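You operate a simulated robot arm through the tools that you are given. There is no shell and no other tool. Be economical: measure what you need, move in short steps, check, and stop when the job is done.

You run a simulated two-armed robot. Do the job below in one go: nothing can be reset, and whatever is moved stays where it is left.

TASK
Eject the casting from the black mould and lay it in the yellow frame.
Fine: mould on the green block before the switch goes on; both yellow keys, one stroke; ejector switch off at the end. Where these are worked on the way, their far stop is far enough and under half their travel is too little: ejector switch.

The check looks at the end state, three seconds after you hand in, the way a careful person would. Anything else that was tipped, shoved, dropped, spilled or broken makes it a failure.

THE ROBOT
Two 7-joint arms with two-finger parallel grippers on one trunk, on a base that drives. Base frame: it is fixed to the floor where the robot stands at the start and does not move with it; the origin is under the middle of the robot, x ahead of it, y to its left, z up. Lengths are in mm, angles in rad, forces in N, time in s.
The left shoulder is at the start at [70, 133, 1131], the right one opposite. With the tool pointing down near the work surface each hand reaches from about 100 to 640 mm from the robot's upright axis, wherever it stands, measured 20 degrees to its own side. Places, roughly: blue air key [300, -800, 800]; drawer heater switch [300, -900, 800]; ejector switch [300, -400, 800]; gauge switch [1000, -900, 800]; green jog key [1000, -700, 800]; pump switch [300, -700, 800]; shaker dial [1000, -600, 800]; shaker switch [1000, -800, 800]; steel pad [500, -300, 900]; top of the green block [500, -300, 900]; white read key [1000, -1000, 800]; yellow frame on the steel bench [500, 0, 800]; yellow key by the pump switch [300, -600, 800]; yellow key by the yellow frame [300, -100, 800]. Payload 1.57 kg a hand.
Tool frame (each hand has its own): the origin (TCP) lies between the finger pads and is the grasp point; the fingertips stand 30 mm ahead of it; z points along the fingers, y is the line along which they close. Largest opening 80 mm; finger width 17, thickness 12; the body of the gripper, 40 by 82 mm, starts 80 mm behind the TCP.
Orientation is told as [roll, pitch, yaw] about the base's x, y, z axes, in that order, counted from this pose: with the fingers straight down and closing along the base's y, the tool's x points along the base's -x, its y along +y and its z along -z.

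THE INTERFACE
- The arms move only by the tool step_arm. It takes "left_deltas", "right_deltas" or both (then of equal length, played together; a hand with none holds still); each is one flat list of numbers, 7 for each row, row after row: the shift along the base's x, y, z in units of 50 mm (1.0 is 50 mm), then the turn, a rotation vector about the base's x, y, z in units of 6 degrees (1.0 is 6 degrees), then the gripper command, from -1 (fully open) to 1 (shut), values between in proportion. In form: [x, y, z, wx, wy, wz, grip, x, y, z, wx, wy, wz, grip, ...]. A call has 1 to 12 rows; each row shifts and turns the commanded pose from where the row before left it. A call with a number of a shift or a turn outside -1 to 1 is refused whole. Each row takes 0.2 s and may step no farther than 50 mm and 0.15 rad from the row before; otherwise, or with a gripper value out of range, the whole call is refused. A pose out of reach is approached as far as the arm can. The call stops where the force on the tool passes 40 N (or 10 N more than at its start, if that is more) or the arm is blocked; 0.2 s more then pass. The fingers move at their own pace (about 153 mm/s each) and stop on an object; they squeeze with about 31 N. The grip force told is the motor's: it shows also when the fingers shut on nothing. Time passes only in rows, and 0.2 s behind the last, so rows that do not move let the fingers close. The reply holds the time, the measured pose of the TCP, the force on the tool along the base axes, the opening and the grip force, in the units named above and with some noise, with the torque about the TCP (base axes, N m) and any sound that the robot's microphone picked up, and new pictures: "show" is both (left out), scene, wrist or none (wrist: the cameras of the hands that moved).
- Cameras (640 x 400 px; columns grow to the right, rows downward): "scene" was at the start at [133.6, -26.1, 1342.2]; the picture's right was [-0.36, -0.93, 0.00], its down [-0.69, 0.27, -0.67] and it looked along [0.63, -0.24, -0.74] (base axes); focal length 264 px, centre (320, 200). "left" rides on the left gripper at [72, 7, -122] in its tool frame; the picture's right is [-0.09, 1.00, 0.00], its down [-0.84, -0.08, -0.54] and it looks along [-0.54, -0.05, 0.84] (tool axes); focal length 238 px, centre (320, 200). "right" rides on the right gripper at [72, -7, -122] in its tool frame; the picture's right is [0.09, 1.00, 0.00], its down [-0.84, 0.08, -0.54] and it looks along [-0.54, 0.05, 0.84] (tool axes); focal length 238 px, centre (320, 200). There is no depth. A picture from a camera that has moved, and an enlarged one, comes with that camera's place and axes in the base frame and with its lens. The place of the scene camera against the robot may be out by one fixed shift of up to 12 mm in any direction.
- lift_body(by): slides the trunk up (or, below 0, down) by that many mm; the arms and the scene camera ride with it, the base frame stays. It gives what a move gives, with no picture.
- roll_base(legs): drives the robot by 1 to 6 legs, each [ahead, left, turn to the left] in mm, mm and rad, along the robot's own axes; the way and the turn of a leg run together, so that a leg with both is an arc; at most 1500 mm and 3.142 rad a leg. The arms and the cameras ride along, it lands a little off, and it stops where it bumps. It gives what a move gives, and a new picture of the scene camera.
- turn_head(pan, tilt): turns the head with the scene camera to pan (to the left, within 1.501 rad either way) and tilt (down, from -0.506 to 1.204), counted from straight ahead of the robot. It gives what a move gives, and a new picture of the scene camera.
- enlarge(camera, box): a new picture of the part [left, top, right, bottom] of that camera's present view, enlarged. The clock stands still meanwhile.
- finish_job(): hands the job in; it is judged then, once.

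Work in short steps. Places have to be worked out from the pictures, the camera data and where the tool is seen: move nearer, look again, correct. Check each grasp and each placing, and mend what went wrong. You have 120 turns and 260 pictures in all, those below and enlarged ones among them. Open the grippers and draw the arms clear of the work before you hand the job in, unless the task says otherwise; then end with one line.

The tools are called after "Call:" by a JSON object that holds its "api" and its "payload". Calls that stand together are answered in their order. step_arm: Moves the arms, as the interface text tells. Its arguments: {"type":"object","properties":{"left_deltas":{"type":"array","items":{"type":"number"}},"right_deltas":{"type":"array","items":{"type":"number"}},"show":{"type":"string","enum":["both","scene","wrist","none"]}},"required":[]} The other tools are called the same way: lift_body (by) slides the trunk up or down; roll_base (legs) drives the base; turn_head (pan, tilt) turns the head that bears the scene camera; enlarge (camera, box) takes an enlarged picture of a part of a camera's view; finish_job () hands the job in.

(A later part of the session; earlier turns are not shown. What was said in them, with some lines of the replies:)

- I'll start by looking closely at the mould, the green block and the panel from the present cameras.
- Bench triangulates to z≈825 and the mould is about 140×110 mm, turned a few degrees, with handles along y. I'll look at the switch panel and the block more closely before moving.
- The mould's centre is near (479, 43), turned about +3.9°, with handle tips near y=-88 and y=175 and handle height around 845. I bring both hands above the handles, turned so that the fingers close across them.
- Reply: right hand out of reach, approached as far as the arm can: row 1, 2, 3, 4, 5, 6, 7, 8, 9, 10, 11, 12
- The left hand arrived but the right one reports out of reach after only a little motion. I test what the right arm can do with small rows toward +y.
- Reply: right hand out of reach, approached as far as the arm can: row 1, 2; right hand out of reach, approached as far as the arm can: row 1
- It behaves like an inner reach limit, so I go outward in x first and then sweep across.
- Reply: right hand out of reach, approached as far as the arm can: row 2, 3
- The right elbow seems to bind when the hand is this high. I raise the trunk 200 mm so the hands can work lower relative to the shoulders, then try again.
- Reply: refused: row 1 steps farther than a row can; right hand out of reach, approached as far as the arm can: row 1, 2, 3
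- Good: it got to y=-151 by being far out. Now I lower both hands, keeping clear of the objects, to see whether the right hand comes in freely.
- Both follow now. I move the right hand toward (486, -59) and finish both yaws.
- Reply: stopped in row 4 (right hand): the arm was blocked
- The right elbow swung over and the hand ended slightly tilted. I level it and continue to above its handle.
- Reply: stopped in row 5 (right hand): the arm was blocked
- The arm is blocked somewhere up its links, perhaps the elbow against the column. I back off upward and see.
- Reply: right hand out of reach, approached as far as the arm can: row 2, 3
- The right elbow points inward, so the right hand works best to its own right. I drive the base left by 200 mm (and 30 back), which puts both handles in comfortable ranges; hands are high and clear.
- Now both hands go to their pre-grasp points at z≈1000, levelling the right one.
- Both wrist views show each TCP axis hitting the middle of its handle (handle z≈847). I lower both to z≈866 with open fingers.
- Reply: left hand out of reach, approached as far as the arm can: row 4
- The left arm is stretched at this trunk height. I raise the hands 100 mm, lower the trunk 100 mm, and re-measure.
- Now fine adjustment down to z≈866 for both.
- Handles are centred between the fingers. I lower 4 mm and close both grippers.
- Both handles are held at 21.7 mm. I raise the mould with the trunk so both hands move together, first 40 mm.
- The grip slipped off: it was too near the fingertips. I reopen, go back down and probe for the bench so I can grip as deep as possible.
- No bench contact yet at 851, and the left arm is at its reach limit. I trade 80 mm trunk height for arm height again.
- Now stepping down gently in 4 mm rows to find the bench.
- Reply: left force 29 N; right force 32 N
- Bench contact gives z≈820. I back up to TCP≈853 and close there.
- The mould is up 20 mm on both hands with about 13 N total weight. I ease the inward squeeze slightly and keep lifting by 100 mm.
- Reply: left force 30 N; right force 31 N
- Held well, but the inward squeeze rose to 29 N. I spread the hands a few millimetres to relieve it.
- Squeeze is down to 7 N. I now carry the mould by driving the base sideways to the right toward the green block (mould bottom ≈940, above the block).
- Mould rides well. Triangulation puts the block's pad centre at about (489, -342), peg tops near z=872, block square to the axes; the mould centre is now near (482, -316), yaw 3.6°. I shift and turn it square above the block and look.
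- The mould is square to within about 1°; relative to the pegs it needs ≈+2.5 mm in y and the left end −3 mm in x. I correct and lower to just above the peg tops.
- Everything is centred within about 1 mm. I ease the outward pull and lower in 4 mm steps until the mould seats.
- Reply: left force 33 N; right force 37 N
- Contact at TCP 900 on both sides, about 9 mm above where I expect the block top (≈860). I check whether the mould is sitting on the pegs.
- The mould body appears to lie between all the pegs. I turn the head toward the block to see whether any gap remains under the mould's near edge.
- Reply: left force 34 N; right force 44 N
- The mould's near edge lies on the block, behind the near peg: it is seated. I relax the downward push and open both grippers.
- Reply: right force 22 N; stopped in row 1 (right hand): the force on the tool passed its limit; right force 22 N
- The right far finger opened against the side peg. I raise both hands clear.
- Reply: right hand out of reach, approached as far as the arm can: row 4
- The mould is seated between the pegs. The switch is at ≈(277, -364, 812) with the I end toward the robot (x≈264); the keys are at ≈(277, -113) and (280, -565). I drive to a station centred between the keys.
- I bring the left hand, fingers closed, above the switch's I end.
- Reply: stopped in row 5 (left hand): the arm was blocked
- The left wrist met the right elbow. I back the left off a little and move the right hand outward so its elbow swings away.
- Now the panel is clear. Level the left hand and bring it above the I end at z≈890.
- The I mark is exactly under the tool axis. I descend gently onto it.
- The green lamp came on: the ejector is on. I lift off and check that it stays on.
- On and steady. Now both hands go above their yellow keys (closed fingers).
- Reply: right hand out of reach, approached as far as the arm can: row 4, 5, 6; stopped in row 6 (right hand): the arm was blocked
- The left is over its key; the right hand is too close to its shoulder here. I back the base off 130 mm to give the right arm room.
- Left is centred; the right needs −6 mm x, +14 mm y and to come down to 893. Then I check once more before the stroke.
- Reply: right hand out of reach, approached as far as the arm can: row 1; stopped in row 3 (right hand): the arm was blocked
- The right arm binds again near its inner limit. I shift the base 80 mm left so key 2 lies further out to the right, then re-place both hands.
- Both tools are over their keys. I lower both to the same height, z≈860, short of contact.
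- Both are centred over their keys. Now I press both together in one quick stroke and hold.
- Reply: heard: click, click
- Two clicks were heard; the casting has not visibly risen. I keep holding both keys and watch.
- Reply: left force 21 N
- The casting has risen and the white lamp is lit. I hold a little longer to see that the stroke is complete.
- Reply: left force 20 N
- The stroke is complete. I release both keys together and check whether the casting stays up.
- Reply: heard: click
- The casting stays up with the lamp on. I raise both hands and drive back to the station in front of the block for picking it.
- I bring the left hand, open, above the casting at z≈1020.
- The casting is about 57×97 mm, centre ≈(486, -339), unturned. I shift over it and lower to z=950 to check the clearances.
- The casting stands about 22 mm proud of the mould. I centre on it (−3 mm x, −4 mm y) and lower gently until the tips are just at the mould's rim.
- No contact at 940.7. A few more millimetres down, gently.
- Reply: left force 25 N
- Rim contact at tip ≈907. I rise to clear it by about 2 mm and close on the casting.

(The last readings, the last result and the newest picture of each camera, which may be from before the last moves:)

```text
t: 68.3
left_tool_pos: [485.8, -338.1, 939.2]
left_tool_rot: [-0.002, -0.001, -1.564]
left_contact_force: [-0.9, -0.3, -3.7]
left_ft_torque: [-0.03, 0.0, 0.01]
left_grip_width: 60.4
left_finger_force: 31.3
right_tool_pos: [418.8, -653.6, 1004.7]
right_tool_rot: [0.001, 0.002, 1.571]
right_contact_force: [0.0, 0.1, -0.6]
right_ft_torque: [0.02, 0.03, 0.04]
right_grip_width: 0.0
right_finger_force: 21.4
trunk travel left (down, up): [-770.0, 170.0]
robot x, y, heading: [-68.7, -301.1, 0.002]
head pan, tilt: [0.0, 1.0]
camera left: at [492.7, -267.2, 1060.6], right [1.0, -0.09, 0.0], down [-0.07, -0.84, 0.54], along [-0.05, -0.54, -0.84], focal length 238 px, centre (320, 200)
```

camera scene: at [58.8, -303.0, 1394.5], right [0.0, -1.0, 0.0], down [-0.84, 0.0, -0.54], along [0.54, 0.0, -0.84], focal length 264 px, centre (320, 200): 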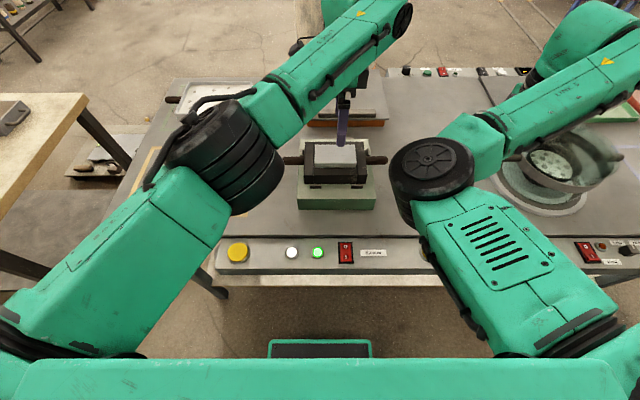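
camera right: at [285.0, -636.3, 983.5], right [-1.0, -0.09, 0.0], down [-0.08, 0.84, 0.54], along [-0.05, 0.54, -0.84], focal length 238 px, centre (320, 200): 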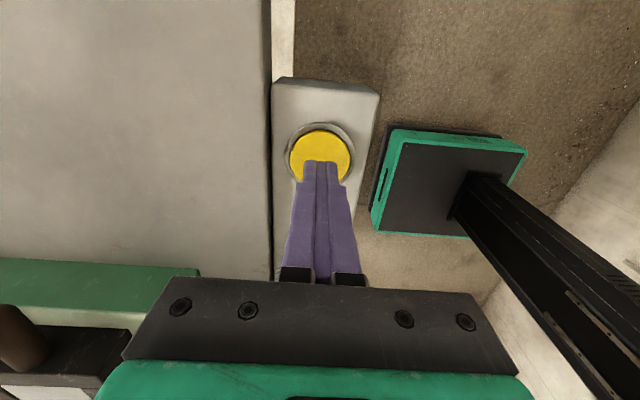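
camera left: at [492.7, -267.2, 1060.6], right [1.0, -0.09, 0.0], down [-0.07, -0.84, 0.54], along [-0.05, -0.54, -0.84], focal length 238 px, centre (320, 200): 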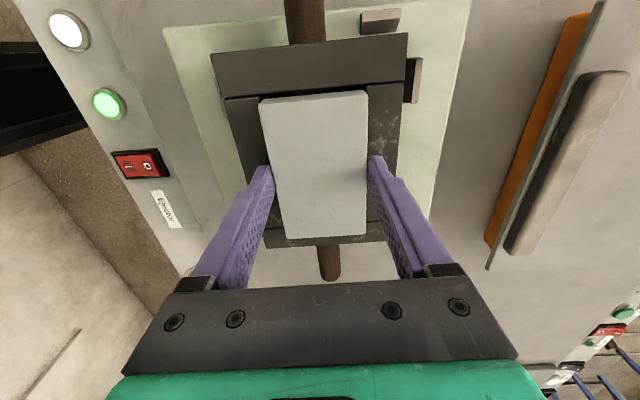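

Gripped at 60 mm with near-zero side force. I lift it slowly straight up.

Call:
{"api": "step_arm", "payload": {"left_deltas": [0, 0, 0.1, 0, 0, 0, 1, 0, 0, 0.15, 0, 0, 0, 1, 0, 0, 0.25, 0, 0, 0, 1, 0, 0, 0.4, 0, 0, 0, 1, 0, 0, 0.4, 0, 0, 0, 1]}}

Call:
{"api": "enlarge", "payload": {"camera": "scene", "box": [270, 90, 400, 220]}}

```text
t: 69.5
left_tool_pos: [485.9, -339.0, 1004.9]
left_tool_rot: [-0.005, -0.002, -1.566]
left_contact_force: [-0.3, -0.3, -3.7]
left_ft_torque: [0.0, -0.01, 0.02]
left_grip_width: 60.6
left_finger_force: 31.0
right_tool_pos: [419.8, -653.8, 1005.9]
right_tool_rot: [0.002, 0.001, 1.573]
right_contact_force: [-0.1, -0.4, 0.2]
right_ft_torque: [-0.03, -0.02, 0.0]
right_grip_width: 0.1
right_finger_force: 21.4
trunk travel left (down, up): [-770.0, 170.0]
robot x, y, heading: [-70.2, -302.0, 0.002]
head pan, tilt: [0.0, 1.0]
camera scene: at [60.2, -298.1, 1394.5], right [0.0, -1.0, 0.0], down [-0.84, 0.0, -0.54], along [0.54, 0.0, -0.84], focal length 264 px, centre (320, 200)
camera left: at [492.3, -267.1, 1126.5], right [1.0, -0.09, 0.0], down [-0.07, -0.84, 0.54], along [-0.05, -0.54, -0.84], focal length 238 px, centre (320, 200)
```

scene: 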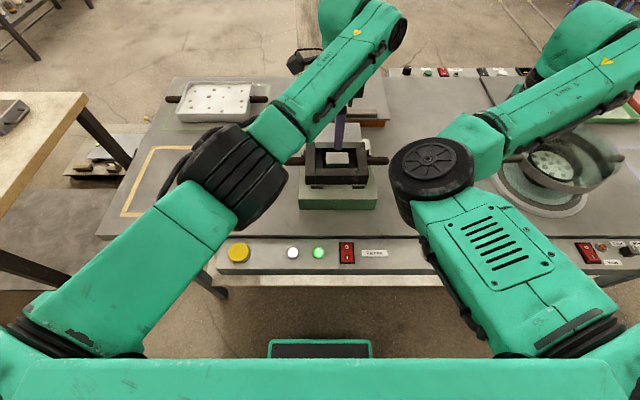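
left: 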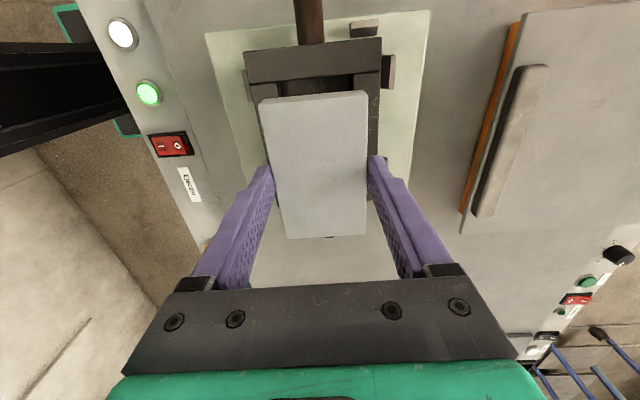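

```text
3.08 times, centred on (335, 155) of scene
camera zoom: at [60.2, -298.1, 1394.5], right [0.0, -1.0, 0.0], down [-0.84, 0.0, -0.54], along [0.54, 0.0, -0.84], focal length 812 px, centre (274, 338)
```

zoom: 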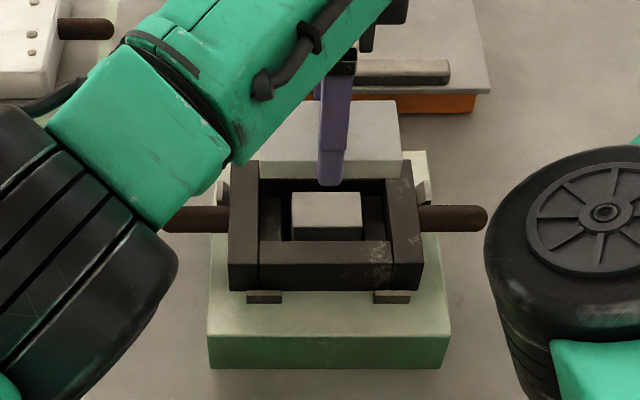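

The casting is out, hanging level (≈3.7 N), with the pad visible inside the mould. I drive the base left 300 mm toward the yellow frame; everything passes well above the mould.

Call:
{"api": "roll_base", "payload": {"legs": [[0, 150, 0], [0, 150, 0]]}}

Call:
{"api": "step_arm", "payload": {"left_deltas": [0.01, 0.39, 0, 0, 0, 0, 1, 0.01, 0.39, 0, 0, 0, 0, 1, 0, 0.39, -0.2, 0, 0, 0, 1, 0, 0.39, -0.4, 0, 0, 0, 1, 0, 0, -0.5, 0, 0, 0, 1, 0, 0, -0.5, 0, 0, 0, 1]}}

```text
t: 71.9
left_tool_pos: [485.6, -40.5, 1005.1]
left_tool_rot: [-0.002, -0.001, -1.567]
left_contact_force: [-0.2, 0.3, -2.7]
left_ft_torque: [0.05, 0.0, -0.01]
left_grip_width: 60.7
left_finger_force: 30.7
right_tool_pos: [419.5, -354.9, 1004.3]
right_tool_rot: [0.001, -0.001, 1.572]
right_contact_force: [0.2, 0.1, -0.3]
right_ft_torque: [0.0, -0.02, -0.02]
right_grip_width: 0.1
right_finger_force: 20.9
trunk travel left (down, up): [-770.0, 170.0]
robot x, y, heading: [-71.5, 3.0, -0.0]
head pan, tilt: [0.0, 1.0]
camera scene: at [60.5, 0.2, 1394.4], right [0.0, -1.0, 0.0], down [-0.84, 0.0, -0.54], along [0.54, 0.0, -0.84], focal length 264 px, centre (320, 200)
```

scene: 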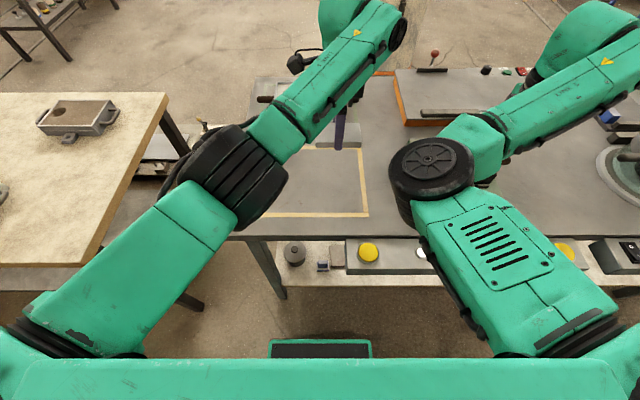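

```text
t: 73.3
left_tool_pos: [486.5, 41.2, 924.5]
left_tool_rot: [-0.004, -0.001, -1.569]
left_contact_force: [-0.4, -0.4, -2.4]
left_ft_torque: [-0.01, -0.03, 0.02]
left_grip_width: 60.8
left_finger_force: 31.1
right_tool_pos: [419.4, -352.2, 1005.1]
right_tool_rot: [0.004, 0.001, 1.571]
right_contact_force: [-0.4, -0.4, 0.6]
right_ft_torque: [-0.02, 0.02, -0.02]
right_grip_width: 0.2
right_finger_force: 21.1
trunk travel left (down, up): [-770.0, 170.0]
robot x, y, heading: [-69.3, 1.6, 0.0]
head pan, tilt: [0.0, 1.0]
camera scene: at [60.8, 3.0, 1394.4], right [0.0, -1.0, 0.0], down [-0.84, 0.0, -0.54], along [0.54, 0.0, -0.84], focal length 264 px, centre (320, 200)
camera left: at [493.1, 111.6, 1046.4], right [1.0, -0.09, 0.0], down [-0.07, -0.84, 0.54], along [-0.05, -0.54, -0.84], focal length 238 px, centre (320, 200)
```

scene: 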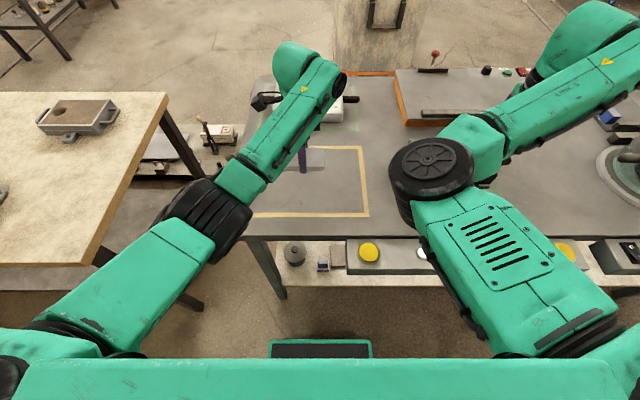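
left: 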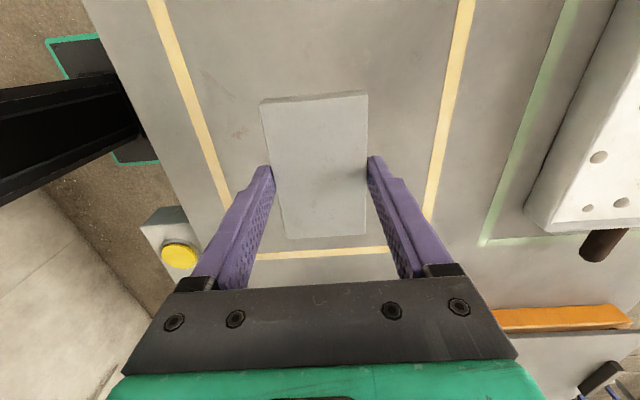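

The casting is over the middle of the frame. I lower it: first to z≈866, then in small steps until it touches.

Call:
{"api": "step_arm", "payload": {"left_deltas": [0, 0, -0.4, 0, 0, 0, 1, 0, 0, -0.4, 0, 0, 0, 1, 0, 0, -0.36, 0, 0, 0, 1, 0, 0, -0.06, 0, 0, 0, 1, 0, 0, -0.06, 0, 0, 0, 1], "show": "none"}}

```text
t: 74.5
left_tool_pos: [486.7, 40.0, 859.1]
left_tool_rot: [-0.003, 0.0, -1.566]
left_contact_force: [-0.5, -0.7, -2.6]
left_ft_torque: [0.0, -0.03, -0.05]
left_grip_width: 60.5
left_finger_force: 31.5
right_tool_pos: [419.6, -353.4, 1005.2]
right_tool_rot: [0.001, 0.002, 1.572]
right_contact_force: [0.3, -0.4, -0.9]
right_ft_torque: [-0.01, -0.01, 0.06]
right_grip_width: 0.0
right_finger_force: 21.3
trunk travel left (down, up): [-770.0, 170.0]
robot x, y, heading: [-67.3, 0.2, -0.003]
head pan, tilt: [0.0, 1.0]
```

Not touching yet; a few more 2 mm steps.

Call:
{"api": "step_arm", "payload": {"left_deltas": [0, 0, -0.04, 0, 0, 0, 1, 0, 0, -0.04, 0, 0, 0, 1, 0, 0, -0.03, 0, 0, 0, 1], "show": "wrist"}}

```text
t: 75.3
left_tool_pos: [486.4, 39.0, 855.1]
left_tool_rot: [-0.004, -0.001, -1.568]
left_contact_force: [-0.2, 0.4, -3.1]
left_ft_torque: [-0.03, 0.0, 0.0]
left_grip_width: 60.3
left_finger_force: 30.8
right_tool_pos: [419.5, -354.3, 1005.4]
right_tool_rot: [0.002, 0.001, 1.572]
right_contact_force: [0.5, 0.2, -0.6]
right_ft_torque: [-0.05, -0.02, 0.02]
right_grip_width: 0.0
right_finger_force: 21.9
trunk travel left (down, up): [-770.0, 170.0]
robot x, y, heading: [-67.3, 1.2, -0.001]
head pan, tilt: [0.0, 1.0]
camera left: at [493.3, 111.0, 976.6], right [1.0, -0.09, 0.0], down [-0.07, -0.84, 0.54], along [-0.05, -0.54, -0.84], focal length 238 px, centre (320, 200)
```

left: 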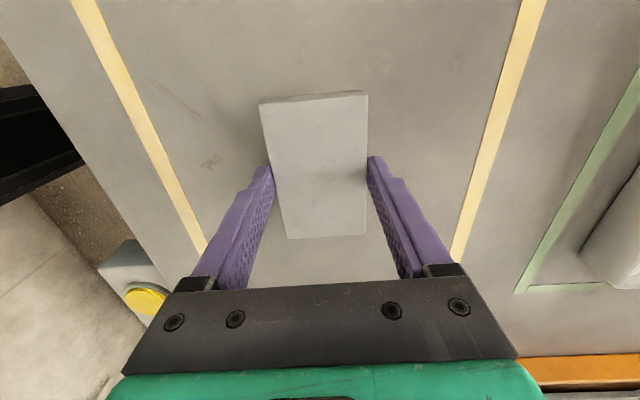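

Call:
{"api": "step_arm", "payload": {"left_deltas": [0, 0, -0.04, 0, 0, 0, 1, 0, 0, -0.04, 0, 0, 0, 1, 0, 0, -0.03, 0, 0, 0, 1], "show": "none"}}

```text
t: 76.1
left_tool_pos: [486.1, 39.6, 853.2]
left_tool_rot: [0.005, -0.002, -1.569]
left_contact_force: [3.9, 1.4, 19.8]
left_ft_torque: [0.43, 0.09, 0.0]
left_grip_width: 60.5
left_finger_force: 30.4
right_tool_pos: [416.2, -353.6, 1008.1]
right_tool_rot: [0.0, 0.003, 1.569]
right_contact_force: [1.4, 0.8, 0.2]
right_ft_torque: [0.02, 0.03, 0.0]
right_grip_width: 0.0
right_finger_force: 21.1
trunk travel left (down, up): [-770.0, 170.0]
robot x, y, heading: [-71.4, -2.2, 0.003]
head pan, tilt: [0.0, 1.0]
```

The casting touched down (force reversed to +20 N at 853). I ease up the push slightly, open, and lift away.

Call:
{"api": "step_arm", "payload": {"left_deltas": [0, 0, 0.06, 0, 0, 0, 1, 0, 0, 0, 0, 0, 0, -1, 0, 0, 0, 0, 0, 0, -1, 0, 0, 0.3, 0, 0, 0, -1, 0, 0, 0.7, 0, 0, 0, -1, 0, 0, 0.8, 0, 0, 0, -1, 0, 0, 0.8, 0, 0, 0, -1]}}

```text
t: 77.7
left_tool_pos: [485.8, 40.4, 982.2]
left_tool_rot: [-0.004, -0.003, -1.566]
left_contact_force: [-0.6, -0.6, 0.3]
left_ft_torque: [0.01, 0.01, -0.01]
left_grip_width: 79.8
left_finger_force: 0.0
right_tool_pos: [419.2, -353.7, 1005.0]
right_tool_rot: [0.001, -0.001, 1.57]
right_contact_force: [-0.4, 0.4, -0.5]
right_ft_torque: [0.01, 0.04, 0.01]
right_grip_width: 0.3
right_finger_force: 21.1
trunk travel left (down, up): [-770.0, 170.0]
robot x, y, heading: [-71.9, -1.7, -0.001]
head pan, tilt: [0.0, 1.0]
camera scene: at [59.3, 2.6, 1394.5], right [0.0, -1.0, 0.0], down [-0.84, 0.0, -0.54], along [0.54, 0.0, -0.84], focal length 264 px, centre (320, 200)
camera left: at [492.3, 111.4, 1104.8], right [1.0, -0.09, 0.0], down [-0.07, -0.84, 0.54], along [-0.05, -0.54, -0.84], focal length 238 px, centre (320, 200)
```

scene: 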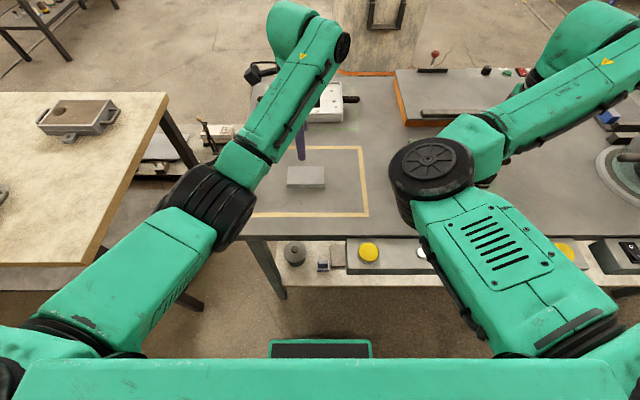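
left: 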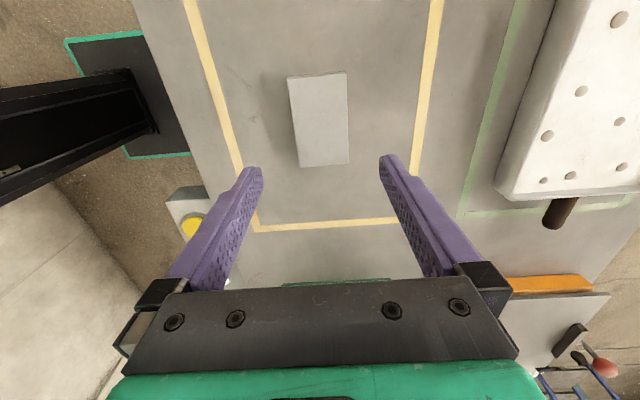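

The casting lies in the frame. Now the switch: I close the left fingers, drive back right 300 mm, with the right hand kept outward.

Call:
{"api": "step_arm", "payload": {"left_deltas": [-0.6, 0, 0.1, 0, 0, 0, 1, -0.6, 0, 0.1, 0, 0, 0, 1, -0.6, 0, 0.1, 0, 0, 0, 1], "right_deltas": [0, -0.2, 0, 0, 0, 0, 1, 0, -0.2, 0, 0, 0, 0, 1, 0, -0.2, 0, 0, 0, 0, 1], "show": "none"}}

Call:
{"api": "roll_base", "payload": {"legs": [[10, -300, 0]]}}

```text
t: 78.5
left_tool_pos: [395.0, 39.6, 996.9]
left_tool_rot: [-0.004, 0.0, -1.567]
left_contact_force: [0.9, -0.1, 0.5]
left_ft_torque: [0.01, -0.02, 0.0]
left_grip_width: 0.0
left_finger_force: 21.5
right_tool_pos: [418.3, -384.1, 1005.7]
right_tool_rot: [0.002, 0.001, 1.569]
right_contact_force: [0.5, -0.4, 0.3]
right_ft_torque: [0.0, 0.02, 0.0]
right_grip_width: 0.0
right_finger_force: 21.2
trunk travel left (down, up): [-770.0, 170.0]
robot x, y, heading: [-70.1, 0.4, 0.003]
head pan, tilt: [0.0, 1.0]
```

```text
t: 80.5
left_tool_pos: [406.3, -259.7, 997.7]
left_tool_rot: [-0.003, -0.004, -1.569]
left_contact_force: [-0.2, -0.2, 1.3]
left_ft_torque: [-0.03, 0.01, 0.02]
left_grip_width: 0.2
left_finger_force: 21.1
right_tool_pos: [428.6, -681.4, 1005.5]
right_tool_rot: [0.002, 0.002, 1.568]
right_contact_force: [-1.0, 0.5, -0.7]
right_ft_torque: [0.04, -0.01, -0.01]
right_grip_width: 0.0
right_finger_force: 21.2
trunk travel left (down, up): [-770.0, 170.0]
robot x, y, heading: [-59.1, -297.3, -0.005]
head pan, tilt: [0.0, 1.0]
camera scene: at [69.2, -294.7, 1394.5], right [0.0, -1.0, 0.0], down [-0.84, 0.0, -0.54], along [0.54, 0.0, -0.84], focal length 264 px, centre (320, 200)
```

scene: 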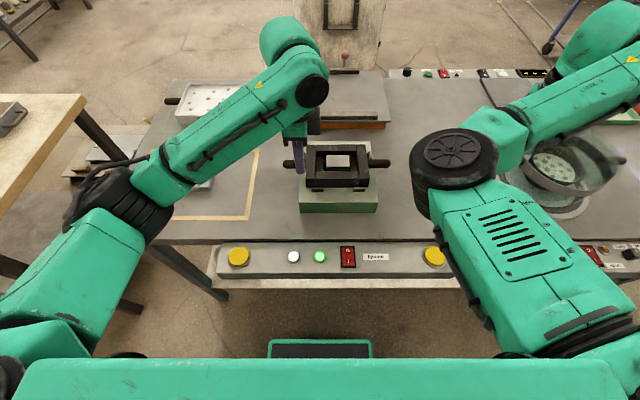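

I bring the left hand above the switch's O end (x≈291).

Call:
{"api": "step_arm", "payload": {"left_deltas": [-0.6, 0, 0, 0, 0, 0, 1, -0.6, -0.5, 0, 0, 0, 0, 1, -0.6, -0.5, 0, 0, 0, 0, 1, -0.5, -0.5, -0.5, 0, 0, 0, 1, 0, -0.56, -0.8, 0, 0, 0, 1, 0, 0, -0.8, 0, 0, 0, 1], "show": "wrist"}}

```text
t: 81.9
left_tool_pos: [290.2, -362.9, 892.1]
left_tool_rot: [-0.003, -0.004, -1.569]
left_contact_force: [-0.3, 0.3, 0.5]
left_ft_torque: [-0.01, -0.02, 0.01]
left_grip_width: 0.2
left_finger_force: 21.8
right_tool_pos: [427.0, -683.4, 1006.1]
right_tool_rot: [0.001, 0.001, 1.569]
right_contact_force: [-0.3, 0.7, -0.5]
right_ft_torque: [0.0, 0.0, 0.0]
right_grip_width: 0.0
right_finger_force: 21.1
trunk travel left (down, up): [-770.0, 170.0]
robot x, y, heading: [-59.9, -299.4, -0.004]
head pan, tilt: [0.0, 1.0]
camera left: at [296.2, -291.0, 1014.5], right [1.0, -0.09, 0.0], down [-0.07, -0.84, 0.54], along [-0.05, -0.54, -0.84], focal length 238 px, centre (320, 200)
```

left: 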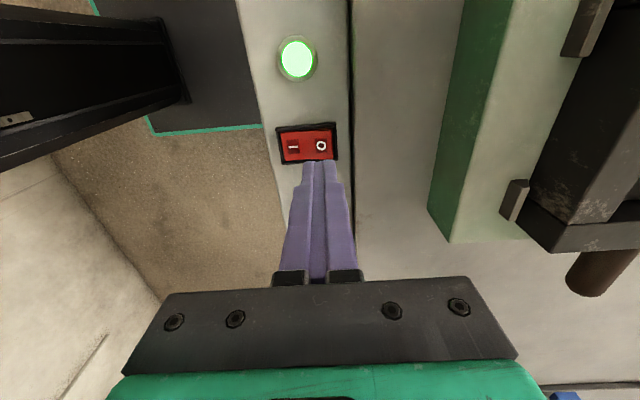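

The O mark lies exactly under the tool axis. I press down gently, as before.

Call:
{"api": "step_arm", "payload": {"left_deltas": [0.02, 0, -0.42, 0, 0, 0, 1, 0, 0, -0.32, 0, 0, 0, 1, 0, 0, -0.1, 0, 0, 0, 1, 0, 0, -0.06, 0, 0, 0, 1, 0, 0, -0.06, 0, 0, 0, 1], "show": "wrist"}}

```text
t: 83.1
left_tool_pos: [292.2, -361.5, 846.6]
left_tool_rot: [-0.001, -0.005, -1.569]
left_contact_force: [3.6, 0.5, 8.9]
left_ft_torque: [0.03, -0.01, -0.02]
left_grip_width: 0.0
left_finger_force: 21.2
right_tool_pos: [428.5, -681.6, 1006.3]
right_tool_rot: [0.002, 0.001, 1.568]
right_contact_force: [-0.7, 0.0, 0.2]
right_ft_torque: [0.02, 0.01, 0.02]
right_grip_width: 0.0
right_finger_force: 21.1
trunk travel left (down, up): [-770.0, 170.0]
robot x, y, heading: [-60.3, -299.4, -0.004]
head pan, tilt: [0.0, 1.0]
camera left: at [298.2, -290.6, 967.9], right [1.0, -0.09, 0.0], down [-0.08, -0.83, 0.55], along [-0.05, -0.54, -0.84], focal length 238 px, centre (320, 200)
```

left: 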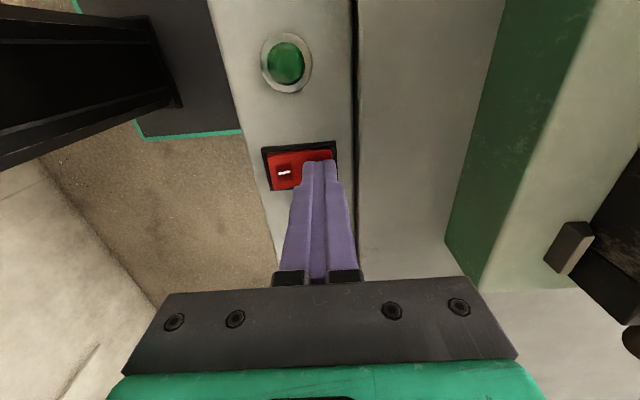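

The lamp went out. I lift off, open both grippers, draw the arms up and away, and check the whole scene.

Call:
{"api": "step_arm", "payload": {"left_deltas": [0, 0, 0.4, 0, 0, 0, 1, 0, 0, 0.8, 0, 0, 0, 1, 0, 0.5, 0.8, 0, 0, 0, -1, 0, 0.8, 0.6, 0, 0, 0, -1, 0, 0.8, 0, 0, 0, 0, -1, 0, 0.8, 0, 0, 0, 0, -1], "right_deltas": [0, 0, 0, 0, 0, 0, 1, 0, 0, 0, 0, 0, 0, 1, 0, 0, 0, 0, 0, 0, -1, 0, 0, 0, 0, 0, 0, -1, 0, 0, 0, 0, 0, 0, -1, 0, 0, 0, 0, 0, 0, -1], "show": "none"}}

Call:
{"api": "roll_base", "payload": {"legs": [[-250, 0, 0]]}}

Call:
{"api": "turn_head", "payload": {"pan": 0.1, "tilt": 0.8}}

Call:
{"api": "enlarge", "payload": {"camera": "scene", "box": [140, 80, 460, 280]}}

```text
t: 84.5
left_tool_pos: [291.3, -216.3, 975.5]
left_tool_rot: [-0.003, -0.002, -1.569]
left_contact_force: [-0.1, 0.5, -0.9]
left_ft_torque: [0.0, 0.0, 0.01]
left_grip_width: 79.9
left_finger_force: 0.0
right_tool_pos: [427.5, -681.8, 1007.5]
right_tool_rot: [0.0, 0.003, 1.569]
right_contact_force: [-0.3, 0.1, 0.3]
right_ft_torque: [0.0, 0.0, 0.0]
right_grip_width: 79.7
right_finger_force: 0.1
trunk travel left (down, up): [-770.0, 170.0]
robot x, y, heading: [-60.2, -296.2, 0.001]
head pan, tilt: [0.0, 1.0]
```

```text
t: 86.4
left_tool_pos: [40.8, -216.3, 975.5]
left_tool_rot: [-0.002, -0.002, -1.568]
left_contact_force: [-0.3, -0.2, -0.3]
left_ft_torque: [0.02, 0.0, 0.04]
left_grip_width: 79.9
left_finger_force: 0.0
right_tool_pos: [174.5, -682.9, 1005.4]
right_tool_rot: [0.003, 0.001, 1.568]
right_contact_force: [-0.3, -1.5, 0.9]
right_ft_torque: [-0.02, -0.01, 0.01]
right_grip_width: 80.2
right_finger_force: 0.1
trunk travel left (down, up): [-770.0, 170.0]
robot x, y, heading: [-310.0, -294.2, -0.005]
head pan, tilt: [0.0, 1.0]
camera scene: at [-181.5, -295.3, 1394.4], right [0.0, -1.0, 0.0], down [-0.84, 0.0, -0.54], along [0.54, 0.0, -0.84], focal length 264 px, centre (320, 200)
```

scene: 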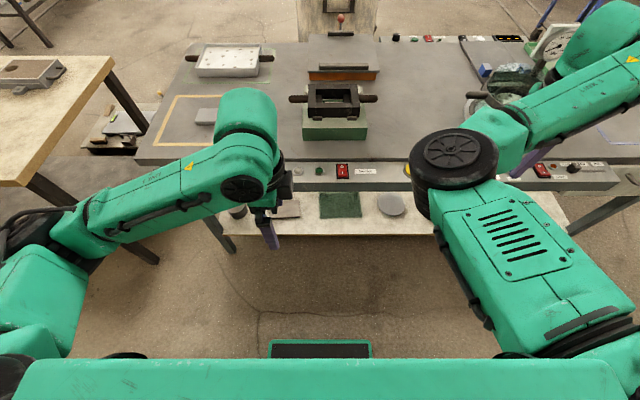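

```text
t: 87.1
left_tool_pos: [40.4, -217.4, 975.6]
left_tool_rot: [-0.002, -0.001, -1.568]
left_contact_force: [-0.2, 0.6, -0.2]
left_ft_torque: [-0.02, -0.01, -0.03]
left_grip_width: 79.7
left_finger_force: 0.0
right_tool_pos: [174.3, -682.9, 1005.6]
right_tool_rot: [0.001, 0.001, 1.567]
right_contact_force: [-1.1, -0.1, 0.4]
right_ft_torque: [0.0, 0.01, 0.0]
right_grip_width: 79.8
right_finger_force: 0.1
trunk travel left (down, up): [-770.0, 170.0]
robot x, y, heading: [-310.3, -299.2, -0.002]
head pan, tilt: [0.099, 0.799]
camera scene: at [-172.9, -287.3, 1409.7], right [0.1, -1.0, 0.0], down [-0.71, -0.07, -0.7], along [0.69, 0.07, -0.72], focal length 264 px, centre (320, 200)
```

scene: 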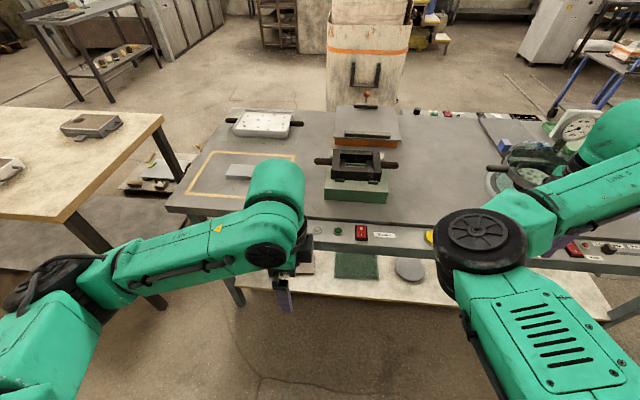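

```text
2.00 times, centred on (300, 180) of scene
camera zoom: at [-172.9, -287.3, 1409.7], right [0.1, -1.0, 0.0], down [-0.71, -0.07, -0.7], along [0.69, 0.07, -0.72], focal length 528 px, centre (360, 240)
```

zoom: 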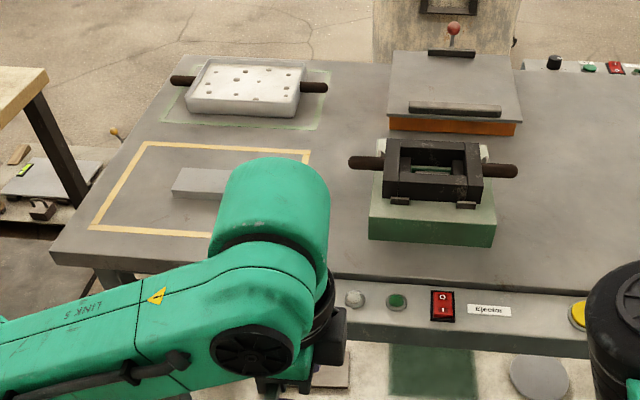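

Both lamps are off, the pad is down, the mould is on the block and the casting is flat inside the yellow frame. The arms are clear with the grippers open, so I hand in.

Call:
{"api": "finish_job", "payload": {}}

```text
The job is handed in.
```

The casting was ejected from the mould with one stroke of both yellow keys and now lies in the yellow frame; the mould is still on the green block, the ejector switch is off, and both arms are clear with grippers open.
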